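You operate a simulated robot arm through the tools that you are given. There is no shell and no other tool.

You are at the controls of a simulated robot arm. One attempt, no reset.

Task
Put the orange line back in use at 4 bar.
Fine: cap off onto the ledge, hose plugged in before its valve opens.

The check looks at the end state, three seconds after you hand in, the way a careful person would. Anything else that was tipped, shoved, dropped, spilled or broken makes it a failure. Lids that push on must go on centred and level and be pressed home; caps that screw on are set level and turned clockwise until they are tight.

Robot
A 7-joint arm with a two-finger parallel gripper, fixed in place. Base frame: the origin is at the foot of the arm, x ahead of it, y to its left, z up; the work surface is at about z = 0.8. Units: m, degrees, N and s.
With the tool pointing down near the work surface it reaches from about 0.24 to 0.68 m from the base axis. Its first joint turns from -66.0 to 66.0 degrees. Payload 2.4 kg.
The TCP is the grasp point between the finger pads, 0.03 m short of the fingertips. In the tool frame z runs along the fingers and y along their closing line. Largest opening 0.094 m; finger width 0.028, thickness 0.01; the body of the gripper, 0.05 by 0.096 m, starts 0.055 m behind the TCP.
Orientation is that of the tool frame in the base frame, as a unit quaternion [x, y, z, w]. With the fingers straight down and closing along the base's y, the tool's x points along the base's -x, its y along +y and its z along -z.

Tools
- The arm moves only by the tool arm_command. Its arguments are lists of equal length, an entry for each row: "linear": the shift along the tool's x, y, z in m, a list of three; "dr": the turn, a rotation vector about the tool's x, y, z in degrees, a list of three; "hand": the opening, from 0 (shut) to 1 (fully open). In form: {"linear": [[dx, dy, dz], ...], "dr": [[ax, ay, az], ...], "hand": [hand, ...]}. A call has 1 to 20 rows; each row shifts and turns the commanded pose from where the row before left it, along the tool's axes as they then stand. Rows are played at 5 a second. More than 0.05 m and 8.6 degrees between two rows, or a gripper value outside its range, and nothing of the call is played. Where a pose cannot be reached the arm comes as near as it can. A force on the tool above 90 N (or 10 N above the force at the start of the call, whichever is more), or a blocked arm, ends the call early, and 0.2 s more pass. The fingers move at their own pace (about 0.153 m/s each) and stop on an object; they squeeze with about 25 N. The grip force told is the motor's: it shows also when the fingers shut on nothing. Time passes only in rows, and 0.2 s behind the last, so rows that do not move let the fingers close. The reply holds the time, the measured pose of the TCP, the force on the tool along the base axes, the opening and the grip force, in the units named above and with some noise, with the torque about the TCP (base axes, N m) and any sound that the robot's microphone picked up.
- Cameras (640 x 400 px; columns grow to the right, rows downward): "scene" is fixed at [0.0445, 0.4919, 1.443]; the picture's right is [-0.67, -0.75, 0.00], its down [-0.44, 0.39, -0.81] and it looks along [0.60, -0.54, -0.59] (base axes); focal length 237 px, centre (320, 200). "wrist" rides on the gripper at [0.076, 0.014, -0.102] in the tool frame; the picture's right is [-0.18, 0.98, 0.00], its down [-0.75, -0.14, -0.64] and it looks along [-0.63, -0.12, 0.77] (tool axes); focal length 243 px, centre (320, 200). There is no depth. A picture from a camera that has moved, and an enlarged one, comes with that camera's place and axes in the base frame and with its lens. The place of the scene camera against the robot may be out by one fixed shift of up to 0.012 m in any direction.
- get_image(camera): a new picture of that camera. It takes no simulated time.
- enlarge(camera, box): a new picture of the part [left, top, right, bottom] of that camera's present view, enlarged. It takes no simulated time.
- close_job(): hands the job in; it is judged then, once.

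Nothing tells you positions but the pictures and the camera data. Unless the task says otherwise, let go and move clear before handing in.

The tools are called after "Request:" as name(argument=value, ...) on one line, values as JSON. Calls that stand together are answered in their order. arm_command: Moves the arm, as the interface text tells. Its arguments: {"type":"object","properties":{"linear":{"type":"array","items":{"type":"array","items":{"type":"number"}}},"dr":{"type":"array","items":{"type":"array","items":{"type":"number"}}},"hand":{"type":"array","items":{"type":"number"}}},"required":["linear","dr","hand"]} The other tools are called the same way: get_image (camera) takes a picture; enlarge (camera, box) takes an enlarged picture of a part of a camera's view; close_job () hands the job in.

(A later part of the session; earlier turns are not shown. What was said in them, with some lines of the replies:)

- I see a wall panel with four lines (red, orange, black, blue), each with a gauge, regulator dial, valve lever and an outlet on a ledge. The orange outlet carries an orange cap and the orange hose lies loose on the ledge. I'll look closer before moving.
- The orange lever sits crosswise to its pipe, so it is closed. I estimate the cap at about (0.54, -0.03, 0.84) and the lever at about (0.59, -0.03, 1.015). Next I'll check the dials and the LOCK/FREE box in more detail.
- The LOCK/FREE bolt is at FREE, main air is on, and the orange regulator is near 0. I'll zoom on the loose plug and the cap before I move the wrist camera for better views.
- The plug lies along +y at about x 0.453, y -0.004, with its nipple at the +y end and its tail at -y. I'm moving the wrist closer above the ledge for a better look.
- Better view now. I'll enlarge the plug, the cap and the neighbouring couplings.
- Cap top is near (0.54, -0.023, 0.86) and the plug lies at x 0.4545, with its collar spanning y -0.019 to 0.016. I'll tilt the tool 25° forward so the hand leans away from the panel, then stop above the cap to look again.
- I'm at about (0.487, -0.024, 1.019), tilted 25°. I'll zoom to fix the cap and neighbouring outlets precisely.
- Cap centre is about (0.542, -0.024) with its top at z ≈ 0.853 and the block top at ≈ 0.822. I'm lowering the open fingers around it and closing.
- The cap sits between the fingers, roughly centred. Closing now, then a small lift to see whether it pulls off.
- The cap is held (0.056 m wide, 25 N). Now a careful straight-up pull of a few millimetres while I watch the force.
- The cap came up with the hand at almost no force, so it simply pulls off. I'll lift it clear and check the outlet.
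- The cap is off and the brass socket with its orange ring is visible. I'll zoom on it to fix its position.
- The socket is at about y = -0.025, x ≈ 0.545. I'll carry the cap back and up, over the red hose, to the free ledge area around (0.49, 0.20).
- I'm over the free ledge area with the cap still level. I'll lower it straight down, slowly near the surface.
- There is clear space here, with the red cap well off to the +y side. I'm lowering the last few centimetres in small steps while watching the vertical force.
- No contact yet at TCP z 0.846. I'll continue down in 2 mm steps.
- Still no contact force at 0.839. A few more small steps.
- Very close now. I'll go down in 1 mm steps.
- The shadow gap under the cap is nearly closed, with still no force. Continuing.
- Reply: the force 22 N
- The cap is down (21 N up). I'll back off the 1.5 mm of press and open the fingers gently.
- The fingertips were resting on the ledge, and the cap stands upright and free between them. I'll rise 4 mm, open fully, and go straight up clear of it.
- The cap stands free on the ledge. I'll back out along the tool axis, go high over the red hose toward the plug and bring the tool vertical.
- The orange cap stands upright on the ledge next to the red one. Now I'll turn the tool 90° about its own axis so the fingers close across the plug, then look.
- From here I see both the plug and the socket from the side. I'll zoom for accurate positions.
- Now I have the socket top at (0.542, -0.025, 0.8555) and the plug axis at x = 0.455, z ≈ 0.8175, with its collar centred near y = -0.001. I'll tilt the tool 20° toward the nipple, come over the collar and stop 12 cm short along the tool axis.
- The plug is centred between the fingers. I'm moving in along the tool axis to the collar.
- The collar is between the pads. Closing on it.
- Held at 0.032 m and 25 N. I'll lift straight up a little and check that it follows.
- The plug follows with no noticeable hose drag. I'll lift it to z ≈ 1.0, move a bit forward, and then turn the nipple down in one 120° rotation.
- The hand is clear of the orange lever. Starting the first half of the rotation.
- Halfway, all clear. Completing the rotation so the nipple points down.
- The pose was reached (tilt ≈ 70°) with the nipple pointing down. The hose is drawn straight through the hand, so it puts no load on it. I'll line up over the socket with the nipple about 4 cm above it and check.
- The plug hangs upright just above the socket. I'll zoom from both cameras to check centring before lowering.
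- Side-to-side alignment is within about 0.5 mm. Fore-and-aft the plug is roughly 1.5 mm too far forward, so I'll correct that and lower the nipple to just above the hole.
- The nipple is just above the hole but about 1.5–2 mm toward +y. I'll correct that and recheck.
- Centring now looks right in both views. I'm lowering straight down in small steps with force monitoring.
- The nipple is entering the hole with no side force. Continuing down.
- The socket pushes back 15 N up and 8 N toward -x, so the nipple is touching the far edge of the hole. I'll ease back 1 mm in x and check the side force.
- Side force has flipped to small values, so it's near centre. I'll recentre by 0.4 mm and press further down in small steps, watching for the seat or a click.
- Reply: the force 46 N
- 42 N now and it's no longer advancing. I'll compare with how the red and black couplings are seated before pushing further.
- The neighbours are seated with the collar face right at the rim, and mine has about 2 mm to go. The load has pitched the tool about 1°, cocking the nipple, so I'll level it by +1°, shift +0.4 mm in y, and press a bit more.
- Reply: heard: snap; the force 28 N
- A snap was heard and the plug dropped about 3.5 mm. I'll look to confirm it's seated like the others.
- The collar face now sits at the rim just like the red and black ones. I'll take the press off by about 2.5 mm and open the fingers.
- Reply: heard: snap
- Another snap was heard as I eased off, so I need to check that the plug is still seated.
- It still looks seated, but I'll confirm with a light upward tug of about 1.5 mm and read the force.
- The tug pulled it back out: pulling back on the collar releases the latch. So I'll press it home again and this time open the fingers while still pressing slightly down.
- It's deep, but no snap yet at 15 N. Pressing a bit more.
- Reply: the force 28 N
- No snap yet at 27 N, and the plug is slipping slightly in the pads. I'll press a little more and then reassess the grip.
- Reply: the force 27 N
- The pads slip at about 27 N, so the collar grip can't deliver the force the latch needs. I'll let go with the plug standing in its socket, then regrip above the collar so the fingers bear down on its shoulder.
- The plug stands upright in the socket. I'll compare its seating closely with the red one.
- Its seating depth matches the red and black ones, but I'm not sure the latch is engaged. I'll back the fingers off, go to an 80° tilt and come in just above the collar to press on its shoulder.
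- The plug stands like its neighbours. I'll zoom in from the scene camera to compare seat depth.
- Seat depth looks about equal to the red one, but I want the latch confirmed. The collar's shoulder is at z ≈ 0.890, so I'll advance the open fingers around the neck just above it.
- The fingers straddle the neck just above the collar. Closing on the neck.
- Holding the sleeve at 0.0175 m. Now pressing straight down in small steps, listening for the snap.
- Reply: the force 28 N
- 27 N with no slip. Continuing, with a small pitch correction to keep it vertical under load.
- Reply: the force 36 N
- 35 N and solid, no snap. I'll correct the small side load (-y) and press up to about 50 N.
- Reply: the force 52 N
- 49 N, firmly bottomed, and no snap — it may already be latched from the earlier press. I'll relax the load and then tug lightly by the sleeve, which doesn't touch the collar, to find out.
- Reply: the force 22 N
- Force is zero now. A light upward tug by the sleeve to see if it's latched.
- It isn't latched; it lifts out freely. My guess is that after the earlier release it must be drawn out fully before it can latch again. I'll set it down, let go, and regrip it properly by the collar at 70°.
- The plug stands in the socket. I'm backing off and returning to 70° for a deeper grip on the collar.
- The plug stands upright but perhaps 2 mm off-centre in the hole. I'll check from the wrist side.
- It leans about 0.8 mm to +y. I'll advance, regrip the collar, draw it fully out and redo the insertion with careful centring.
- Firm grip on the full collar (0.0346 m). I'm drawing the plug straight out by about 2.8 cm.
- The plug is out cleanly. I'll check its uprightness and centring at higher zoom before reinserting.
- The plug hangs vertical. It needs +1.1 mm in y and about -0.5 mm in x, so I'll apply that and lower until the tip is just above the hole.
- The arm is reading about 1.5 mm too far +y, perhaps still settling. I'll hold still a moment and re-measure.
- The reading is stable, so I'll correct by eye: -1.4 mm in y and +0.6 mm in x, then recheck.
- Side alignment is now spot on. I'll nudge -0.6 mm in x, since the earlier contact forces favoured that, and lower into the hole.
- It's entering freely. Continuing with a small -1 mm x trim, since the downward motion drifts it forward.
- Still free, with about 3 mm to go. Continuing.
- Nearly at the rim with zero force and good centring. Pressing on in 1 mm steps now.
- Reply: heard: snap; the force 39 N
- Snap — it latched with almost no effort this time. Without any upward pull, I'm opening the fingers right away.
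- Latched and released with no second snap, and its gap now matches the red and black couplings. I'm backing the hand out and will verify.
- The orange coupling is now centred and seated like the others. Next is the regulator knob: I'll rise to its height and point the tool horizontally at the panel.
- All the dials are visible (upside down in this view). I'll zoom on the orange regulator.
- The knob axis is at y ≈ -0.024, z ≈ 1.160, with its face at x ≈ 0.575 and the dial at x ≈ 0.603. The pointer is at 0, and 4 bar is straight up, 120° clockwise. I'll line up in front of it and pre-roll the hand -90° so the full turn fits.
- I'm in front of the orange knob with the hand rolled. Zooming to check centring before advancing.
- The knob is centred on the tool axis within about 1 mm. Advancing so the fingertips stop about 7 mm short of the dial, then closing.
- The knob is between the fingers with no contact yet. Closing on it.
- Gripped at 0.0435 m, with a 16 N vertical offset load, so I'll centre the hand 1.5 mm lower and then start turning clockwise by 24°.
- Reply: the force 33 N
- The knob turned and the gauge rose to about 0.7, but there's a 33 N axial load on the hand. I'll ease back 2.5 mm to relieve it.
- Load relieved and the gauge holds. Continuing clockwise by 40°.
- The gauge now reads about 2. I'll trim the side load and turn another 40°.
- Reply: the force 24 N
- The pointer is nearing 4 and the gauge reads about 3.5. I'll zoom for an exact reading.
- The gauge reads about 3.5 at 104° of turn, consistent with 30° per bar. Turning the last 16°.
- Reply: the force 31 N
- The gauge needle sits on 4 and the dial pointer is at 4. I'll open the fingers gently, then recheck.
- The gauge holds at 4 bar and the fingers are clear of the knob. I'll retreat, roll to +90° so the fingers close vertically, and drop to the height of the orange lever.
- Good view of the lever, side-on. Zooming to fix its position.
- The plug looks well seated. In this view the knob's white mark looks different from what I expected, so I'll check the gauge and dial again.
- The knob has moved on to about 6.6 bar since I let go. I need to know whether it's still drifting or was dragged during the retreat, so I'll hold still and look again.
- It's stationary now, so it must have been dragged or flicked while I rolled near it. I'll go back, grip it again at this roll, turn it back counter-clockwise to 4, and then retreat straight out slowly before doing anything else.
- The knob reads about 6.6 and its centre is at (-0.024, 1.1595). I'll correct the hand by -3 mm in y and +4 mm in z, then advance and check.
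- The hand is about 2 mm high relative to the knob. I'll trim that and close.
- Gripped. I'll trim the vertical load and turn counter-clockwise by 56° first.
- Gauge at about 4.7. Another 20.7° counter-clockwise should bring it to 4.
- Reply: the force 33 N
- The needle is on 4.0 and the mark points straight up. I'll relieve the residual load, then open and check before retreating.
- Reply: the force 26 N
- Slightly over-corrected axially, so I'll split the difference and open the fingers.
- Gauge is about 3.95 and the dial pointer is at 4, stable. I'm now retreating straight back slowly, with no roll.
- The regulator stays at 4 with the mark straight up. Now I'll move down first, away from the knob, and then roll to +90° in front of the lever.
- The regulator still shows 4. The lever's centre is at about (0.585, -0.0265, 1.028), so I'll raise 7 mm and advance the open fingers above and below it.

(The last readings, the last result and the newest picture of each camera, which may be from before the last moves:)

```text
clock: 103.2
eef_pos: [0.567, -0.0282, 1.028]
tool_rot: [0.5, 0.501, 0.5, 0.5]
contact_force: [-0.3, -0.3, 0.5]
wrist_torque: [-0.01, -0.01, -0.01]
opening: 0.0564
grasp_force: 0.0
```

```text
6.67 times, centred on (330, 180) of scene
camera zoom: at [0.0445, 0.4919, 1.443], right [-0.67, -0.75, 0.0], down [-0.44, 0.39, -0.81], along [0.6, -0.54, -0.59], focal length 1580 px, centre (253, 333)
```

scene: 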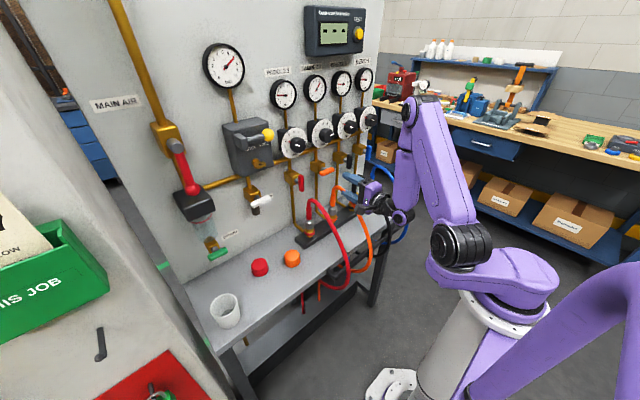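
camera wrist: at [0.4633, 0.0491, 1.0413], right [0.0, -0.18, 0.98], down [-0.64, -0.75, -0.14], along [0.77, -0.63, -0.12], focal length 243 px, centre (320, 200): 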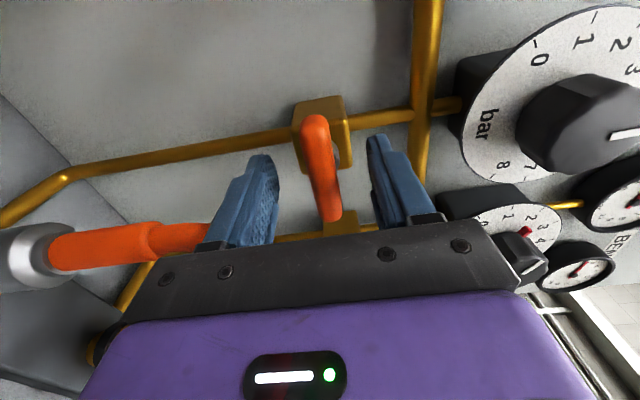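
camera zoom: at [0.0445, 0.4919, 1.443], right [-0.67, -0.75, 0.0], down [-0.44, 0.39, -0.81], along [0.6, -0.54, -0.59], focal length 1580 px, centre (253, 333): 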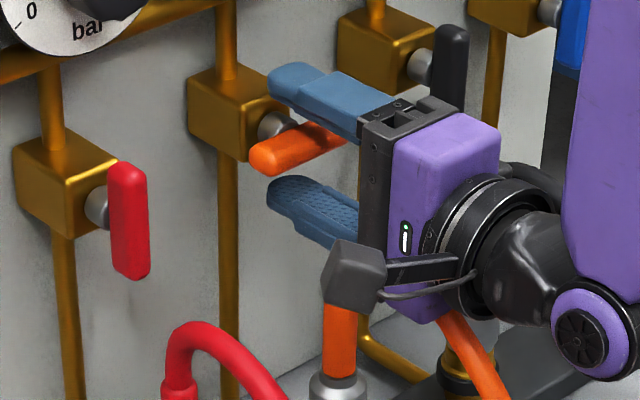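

The lever is between the fingers. Closing gently.

Request:
arm_command(linear=[[0, 0, 0], [0, 0, 0], [0, 0, 0], [0, 0, 0]], dr=[[0, 0, 0], [0, 0, 0], [0, 0, 0], [0, 0, 0]], hand=[0.4, 0.2, 0.05, 0.05])

Request:
get_image(camera="wrist")

Request:
enlarge(camera="scene", box=[290, 150, 370, 210])

```text
clock: 104.2
eef_pos: [0.5654, -0.0279, 1.0292]
tool_rot: [0.498, 0.499, 0.502, 0.501]
contact_force: [-1.5, 0.9, 19.6]
wrist_torque: [0.06, -0.12, -0.06]
opening: 0.0197
grasp_force: 44.9
```

```text
taken
camera wrist: at [0.4632, 0.0491, 1.0425], right [-0.01, -0.18, 0.98], down [-0.64, -0.75, -0.15], along [0.77, -0.63, -0.11], focal length 243 px, centre (320, 200)
```

wrist: 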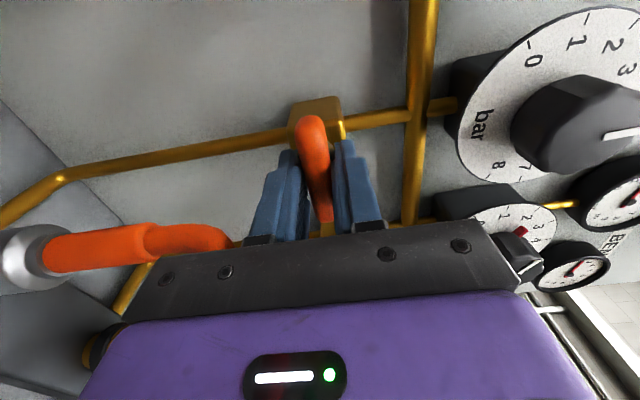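

```text
6.67 times, centred on (330, 180) of scene
camera zoom: at [0.0441, 0.492, 1.443], right [-0.67, -0.75, 0.0], down [-0.44, 0.39, -0.81], along [0.6, -0.54, -0.59], focal length 1580 px, centre (253, 333)
```

zoom: 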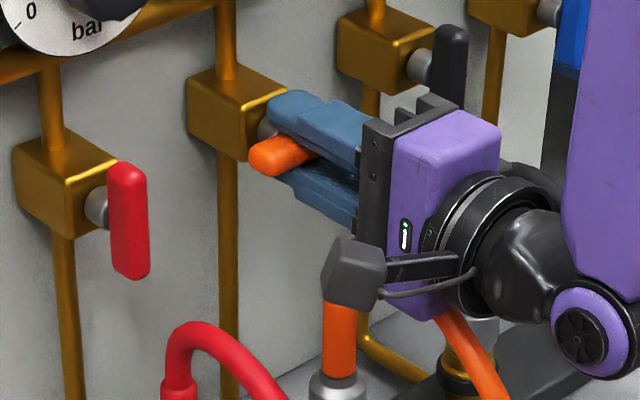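

Gripped. I'll centre by +1.5 mm and try 8° counter-clockwise, the usual opening direction, watching the torque.

Request:
arm_command(linear=[[0, 0.0015, 0], [0, 0, 0], [0, 0, 0], [0, 0, 0]], dr=[[0, 0, 0], [0, 0, -5], [0, 0, -3], [0, 0, 0]], hand=[0.05, 0.05, 0.05, 0.05])

Request:
enlarge(camera="scene", box=[290, 150, 370, 210])

Request:
get_image(camera="wrist")

```text
clock: 105.2
eef_pos: [0.5655, -0.0286, 1.0301]
tool_rot: [0.463, 0.532, 0.464, 0.535]
contact_force: [-4.6, -4.6, 18.8]
wrist_torque: [0.08, 0.0, 0.77]
opening: 0.0198
grasp_force: 44.6
```

```text
6.67 times, centred on (330, 180) of scene
camera zoom: at [0.044, 0.4918, 1.443], right [-0.67, -0.75, 0.0], down [-0.44, 0.39, -0.81], along [0.6, -0.54, -0.59], focal length 1580 px, centre (253, 333)
```

zoom: 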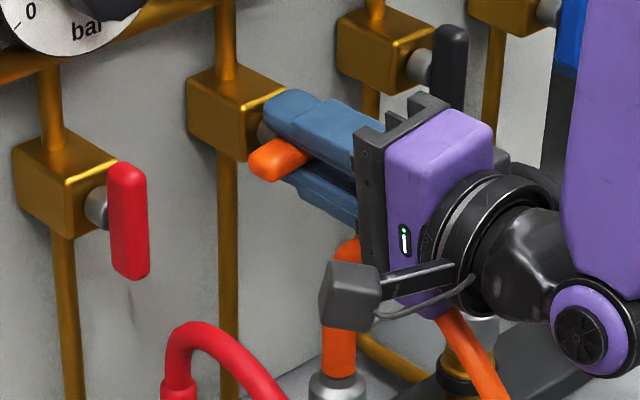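

```text
taken
camera wrist: at [0.4633, 0.0506, 1.0325], right [0.0, -0.04, 1.0], down [-0.64, -0.77, -0.04], along [0.77, -0.64, -0.03], focal length 243 px, centre (320, 200)
```

wrist: 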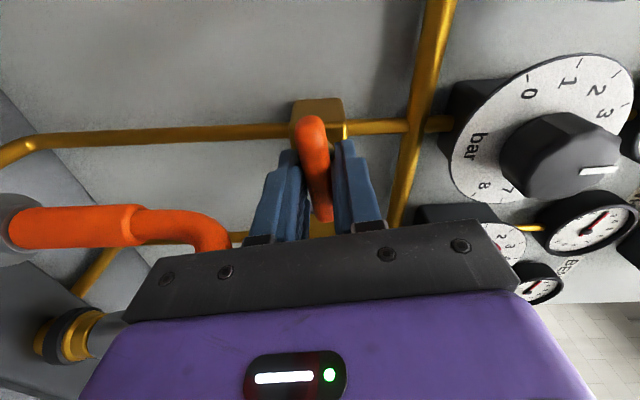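

The lever turns freely with negligible torque (0.08 N m). Continuing counter-clockwise by 40°.

Request:
arm_command(linear=[[0, 0.0013, 0], [0, 0, 0], [0, 0, 0], [0, 0, 0], [0, 0, 0], [0, 0, 0]], dr=[[0, 0, -8], [0, 0, -8], [0, 0, -8], [0, 0, -8], [0, 0, -8], [0, 0, 0]], hand=[0.05, 0.05, 0.05, 0.05, 0.05, 0.05])

Request:
enlarge(camera="scene", box=[290, 150, 370, 210])

Request:
enlarge(camera="scene", box=[260, 60, 390, 150])

```text
clock: 106.6
eef_pos: [0.5665, -0.0274, 1.0321]
tool_rot: [0.252, 0.66, 0.253, 0.661]
contact_force: [-3.0, -2.2, 16.4]
wrist_torque: [0.0, 0.5, 0.4]
opening: 0.0196
grasp_force: 45.0
```

```text
6.67 times, centred on (330, 180) of scene
camera zoom: at [0.0441, 0.4919, 1.443], right [-0.67, -0.75, 0.0], down [-0.44, 0.39, -0.81], along [0.6, -0.54, -0.59], focal length 1580 px, centre (253, 333)
```

zoom: 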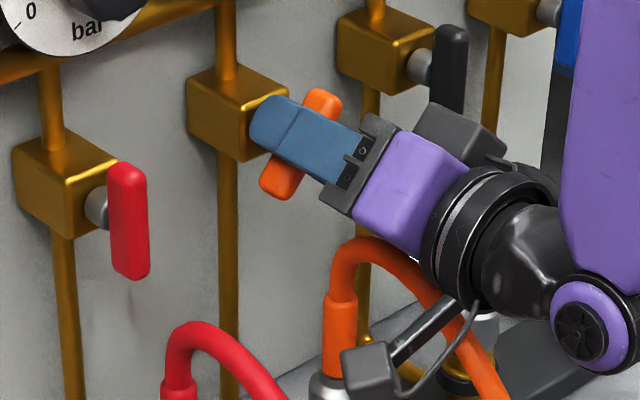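

```text
4.44 times, centred on (325, 105) of scene
camera zoom: at [0.0441, 0.4919, 1.443], right [-0.67, -0.75, 0.0], down [-0.44, 0.39, -0.81], along [0.6, -0.54, -0.59], focal length 1054 px, centre (298, 622)
```

zoom: 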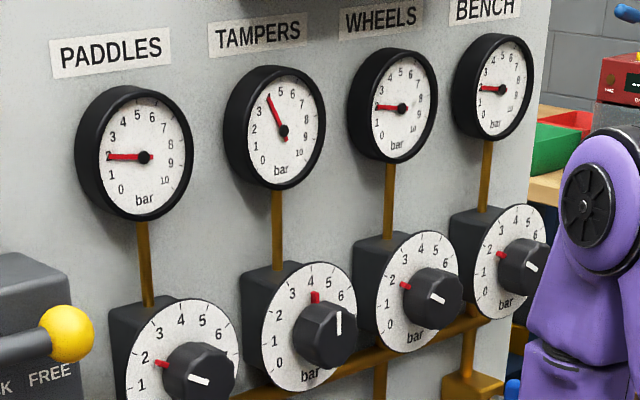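

About 48° turned, gauge steady at 4, and no leak sounds. Turning the remaining 42°.

Request:
arm_command(linear=[[-0.0007, 0.0007, 0], [0, 0, 0], [0, 0, 0], [0, 0, 0], [0, 0, 0], [0, 0, 0], [0, 0, 0]], dr=[[0, 0, -8], [0, 0, -8], [0, 0, -8], [0, 0, -8], [0, 0, -6], [0, 0, -4], [0, 0, 0]], hand=[0.05, 0.05, 0.05, 0.05, 0.05, 0.05, 0.05])

Request:
enlarge(camera="scene", box=[290, 150, 370, 210])

Request:
enlarge(camera="scene", box=[260, 60, 390, 150])

Request:
get_image(camera="wrist")

```text
clock: 108.2
eef_pos: [0.5654, -0.0232, 1.0324]
tool_rot: [-0.002, 0.707, 0.002, 0.707]
contact_force: [10.6, 11.3, 9.9]
wrist_torque: [0.02, -1.45, -0.14]
opening: 0.0197
grasp_force: 45.0
```

```text
6.67 times, centred on (330, 180) of scene
camera zoom: at [0.0446, 0.4923, 1.4428], right [-0.67, -0.75, 0.0], down [-0.44, 0.39, -0.81], along [0.6, -0.54, -0.59], focal length 1580 px, centre (253, 333)
```

zoom: 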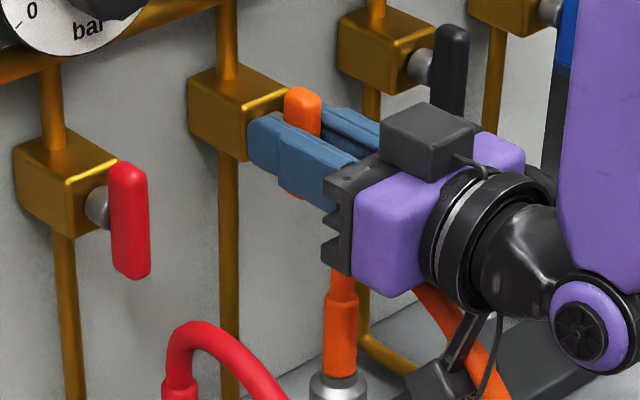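

```text
4.44 times, centred on (325, 105) of scene
camera zoom: at [0.0446, 0.4923, 1.4428], right [-0.67, -0.75, 0.0], down [-0.44, 0.39, -0.81], along [0.6, -0.54, -0.59], focal length 1054 px, centre (298, 622)
```

zoom: 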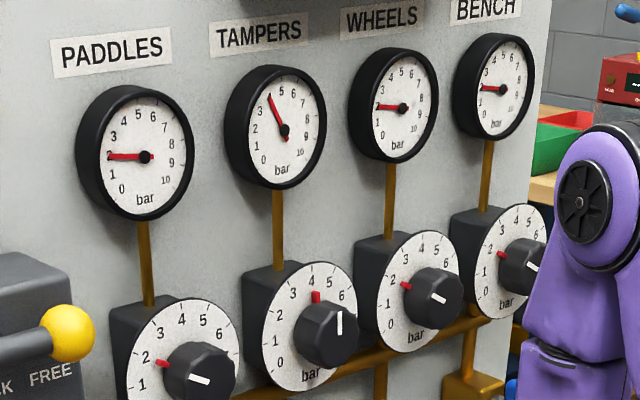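

```text
taken
camera wrist: at [0.4633, -0.0104, 0.9555], right [0.0, 0.98, 0.18], down [-0.64, -0.14, 0.75], along [0.77, -0.11, 0.63], focal length 243 px, centre (320, 200)
```

wrist: 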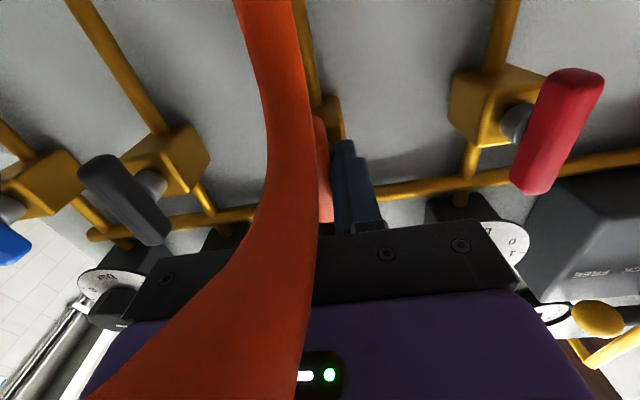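

The lever is vertical now, in line with its pipe, and the gauge holds at 4. I'll ease the residual load, open the fingers and check.

Request:
arm_command(linear=[[-0.0008, 0.0008, 0.0004], [0, 0, 0], [0, 0, 0], [0, 0, 0], [0, 0, 0]], dr=[[0, 0, -1.5], [0, 0, 0], [0, 0, 0], [0, 0, 0], [0, 0, 0]], hand=[0.05, 0.05, 0.3, 0.5, 0.5])

Request:
enlarge(camera="scene", box=[290, 150, 370, 210])

Request:
enlarge(camera="scene", box=[260, 60, 390, 150])

```text
clock: 109.4
eef_pos: [0.5675, -0.0267, 1.0332]
tool_rot: [-0.009, 0.707, -0.01, 0.707]
contact_force: [0.8, 0.5, 0.5]
wrist_torque: [0.0, 0.01, 0.0]
opening: 0.0469
grasp_force: 0.1
```

```text
6.67 times, centred on (330, 180) of scene
camera zoom: at [0.0445, 0.4919, 1.443], right [-0.67, -0.75, 0.0], down [-0.44, 0.39, -0.81], along [0.6, -0.54, -0.59], focal length 1580 px, centre (253, 333)
```

zoom: 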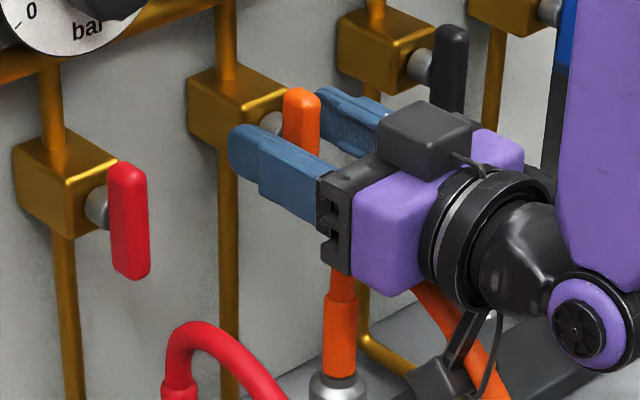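

```text
4.44 times, centred on (325, 105) of scene
camera zoom: at [0.0445, 0.4919, 1.443], right [-0.67, -0.75, 0.0], down [-0.44, 0.39, -0.81], along [0.6, -0.54, -0.59], focal length 1054 px, centre (298, 622)
```

zoom: 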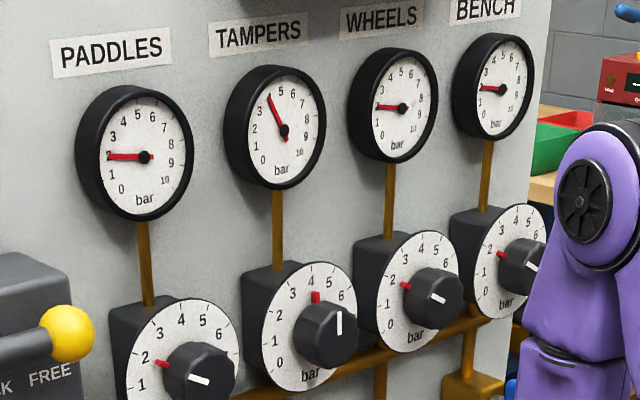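

The fingers are off the lever. I'm retreating straight back slowly.

Request:
arm_command(linear=[[0, 0, -0.02], [0, 0, -0.02], [0, 0, -0.02], [0, 0, -0.02], [0, 0, -0.02], [0, 0, 0], [0, 0, 0]], dr=[[0, 0, 0], [0, 0, 0], [0, 0, 0], [0, 0, 0], [0, 0, 0], [0, 0, 0], [0, 0, 0]], hand=[0.5, 0.5, 0.5, 0.5, 0.5, 0.5, 0.5])

Request:
enlarge(camera="scene", box=[290, 150, 370, 210])

Request:
get_image(camera="wrist")

Request:
enlarge(camera="scene", box=[302, 72, 334, 106])

```text
clock: 111.0
eef_pos: [0.4678, -0.0262, 1.0314]
tool_rot: [-0.011, 0.707, -0.008, 0.707]
contact_force: [0.7, 0.3, 0.6]
wrist_torque: [-0.02, -0.01, 0.04]
opening: 0.0468
grasp_force: 0.1
```

```text
6.67 times, centred on (330, 180) of scene
camera zoom: at [0.0445, 0.492, 1.443], right [-0.67, -0.75, 0.0], down [-0.44, 0.39, -0.81], along [0.6, -0.54, -0.59], focal length 1580 px, centre (253, 333)
```

zoom: 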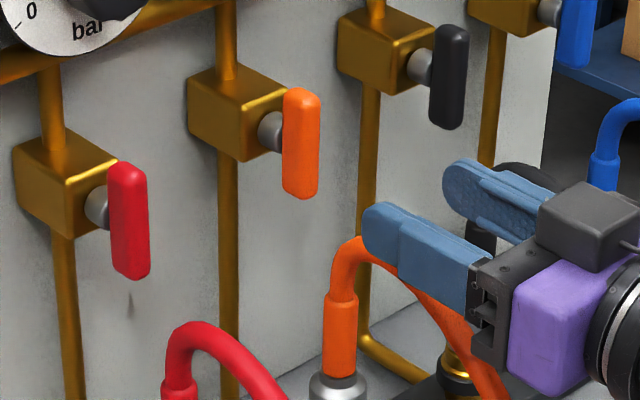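

```text
taken
camera wrist: at [0.3642, -0.0126, 0.954], right [0.0, 0.99, 0.16], down [-0.64, -0.12, 0.76], along [0.77, -0.1, 0.63], focal length 243 px, centre (320, 200)
```

wrist: 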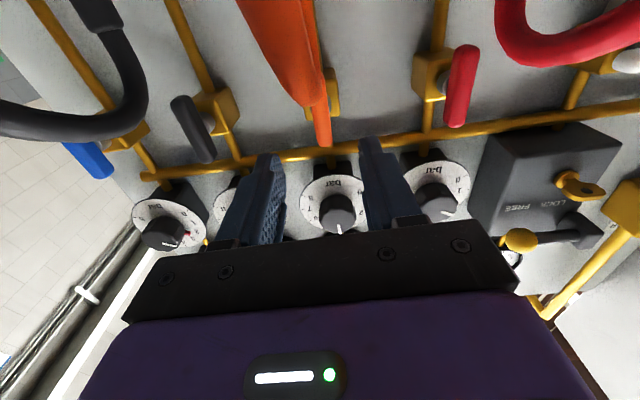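

```text
11.76 times, centred on (318, 89) of scene
camera zoom: at [0.0445, 0.492, 1.443], right [-0.67, -0.75, 0.0], down [-0.44, 0.39, -0.81], along [0.6, -0.54, -0.59], focal length 2789 px, centre (344, 1506)
```

zoom: 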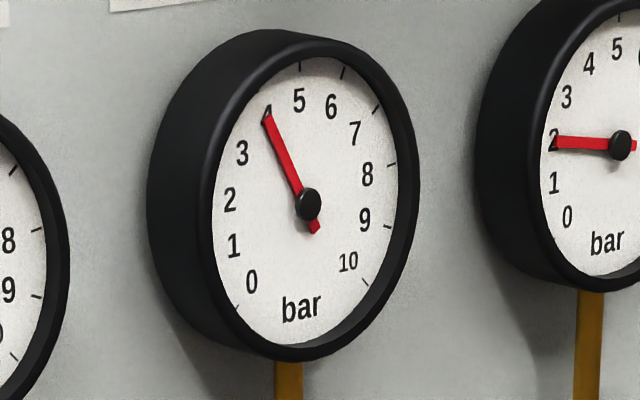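

The orange lever matches its neighbours, the gauge reads 4 and nothing has shifted. I'll move the arm well clear and do a final inspection.

Request:
arm_command(linear=[[0, 0, -0.03], [0, 0, -0.03], [-0.04, 0, 0], [-0.04, 0, 0], [-0.04, 0, 0], [-0.04, 0, 0], [0, 0, 0], [0, 0, 0]], dr=[[0, 0, 0], [0, 0, 0], [0, 0, 0], [0, 0, 0], [0, 0, 0], [0, 0, 0], [0, 0, 0], [0, 0, 0]], hand=[0.5, 0.5, 0.5, 0.5, 0.5, 0.5, 0.5, 0.5])

Request:
get_image(camera="scene")

Request:
enlarge(camera="scene", box=[240, 160, 400, 290])

Request:
enlarge(camera="scene", box=[322, 180, 357, 225])

Request:
enlarge(camera="scene", box=[190, 30, 390, 170])

```text
clock: 112.8
eef_pos: [0.4115, -0.0308, 1.1885]
tool_rot: [-0.01, 0.707, -0.009, 0.707]
contact_force: [-0.7, 0.2, -0.2]
wrist_torque: [0.04, 0.0, 0.04]
opening: 0.0469
grasp_force: 0.2
out of reach, approached as far as the arm can: row 4
```

```text
taken
```

scene: 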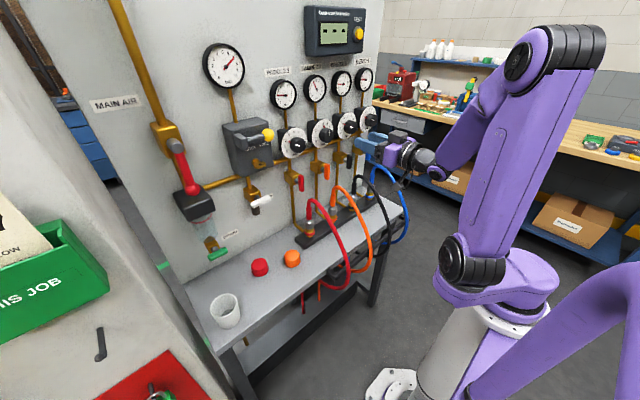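

```text
3.08 times, centred on (320, 225) of scene
camera zoom: at [0.0445, 0.492, 1.443], right [-0.67, -0.75, 0.0], down [-0.44, 0.39, -0.81], along [0.6, -0.54, -0.59], focal length 730 px, centre (320, 123)
```

zoom: 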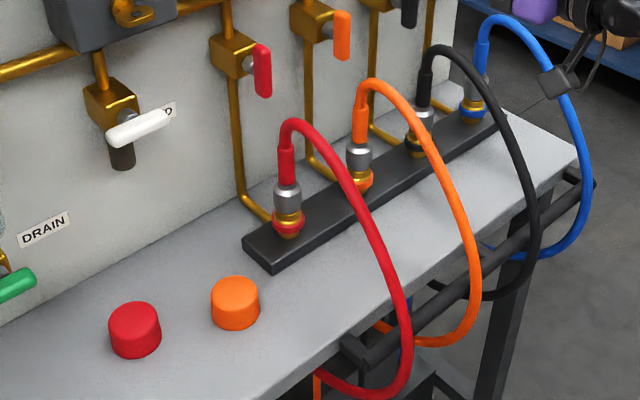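

```text
8.89 times, centred on (340, 202) of scene
camera zoom: at [0.0445, 0.492, 1.443], right [-0.67, -0.75, 0.0], down [-0.44, 0.39, -0.81], along [0.6, -0.54, -0.59], focal length 2107 px, centre (147, 178)
```

zoom: 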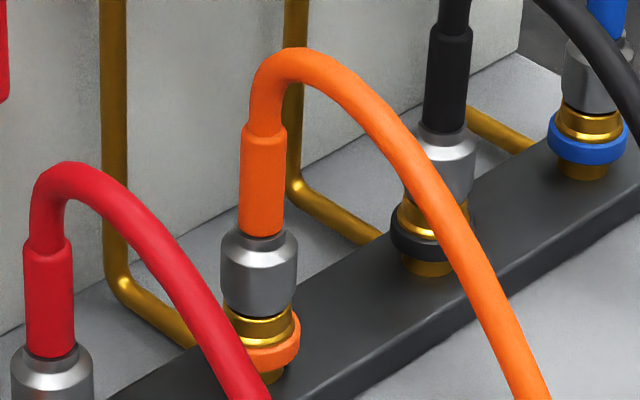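

```text
2.86 times, centred on (290, 100) of scene
camera zoom: at [0.0445, 0.492, 1.443], right [-0.67, -0.75, 0.0], down [-0.44, 0.39, -0.81], along [0.6, -0.54, -0.59], focal length 677 px, centre (406, 486)
```

zoom: 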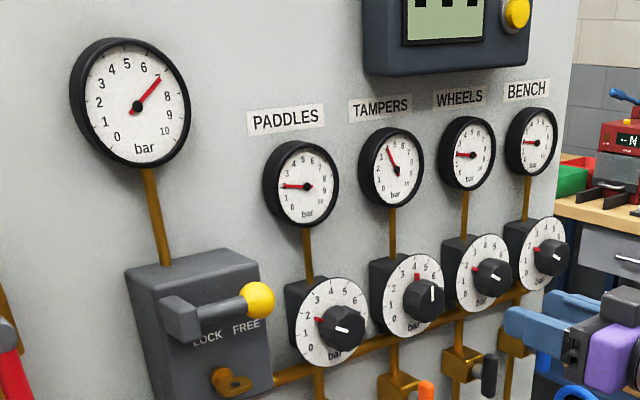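

Everything checks out in the final views:
- The orange cap stands upright on the ledge.
- The orange hose is latched in its socket like its neighbours.
- The regulator and gauge are at 4 bar, and the lever is in line with its pipe.
- Nothing else looks disturbed, and the arm is clear with the gripper empty.

I'm handing in now.

Request:
close_job()

```text
The job is handed in.
```

The orange line is back in use. The hose is latched in its socket, the valve is open, and the gauge reads about 4 bar (roughly 3.95 by eye). The job is handed in; I haven't seen the check's result.

- **Cap:** it pulled straight off and stands upright on the ledge beside the red one.
- **Hose:** it took two attempts to latch. The first time it snapped in, but came loose again as I eased off. I drew it fully out, put it back in, heard it snap, and released it without pulling. It now sits like the red and black hoses.
- **Regulator:** I set it to 4 bar. It was then knocked up to about 6.6 bar, probably as I moved the hand away. I turned it back to 4 and it has held there since. The valve was still closed the whole time, so none of that pressure reached the hose.
- **Valve:** I opened it only after the hose was latched and the pressure reset. The lever is now in line with its pipe like the others, and the gauge stayed at 4 afterwards.

In the last pictures the other lines, gauges and items on the ledge look undisturbed. The arm is clear with the gripper empty.
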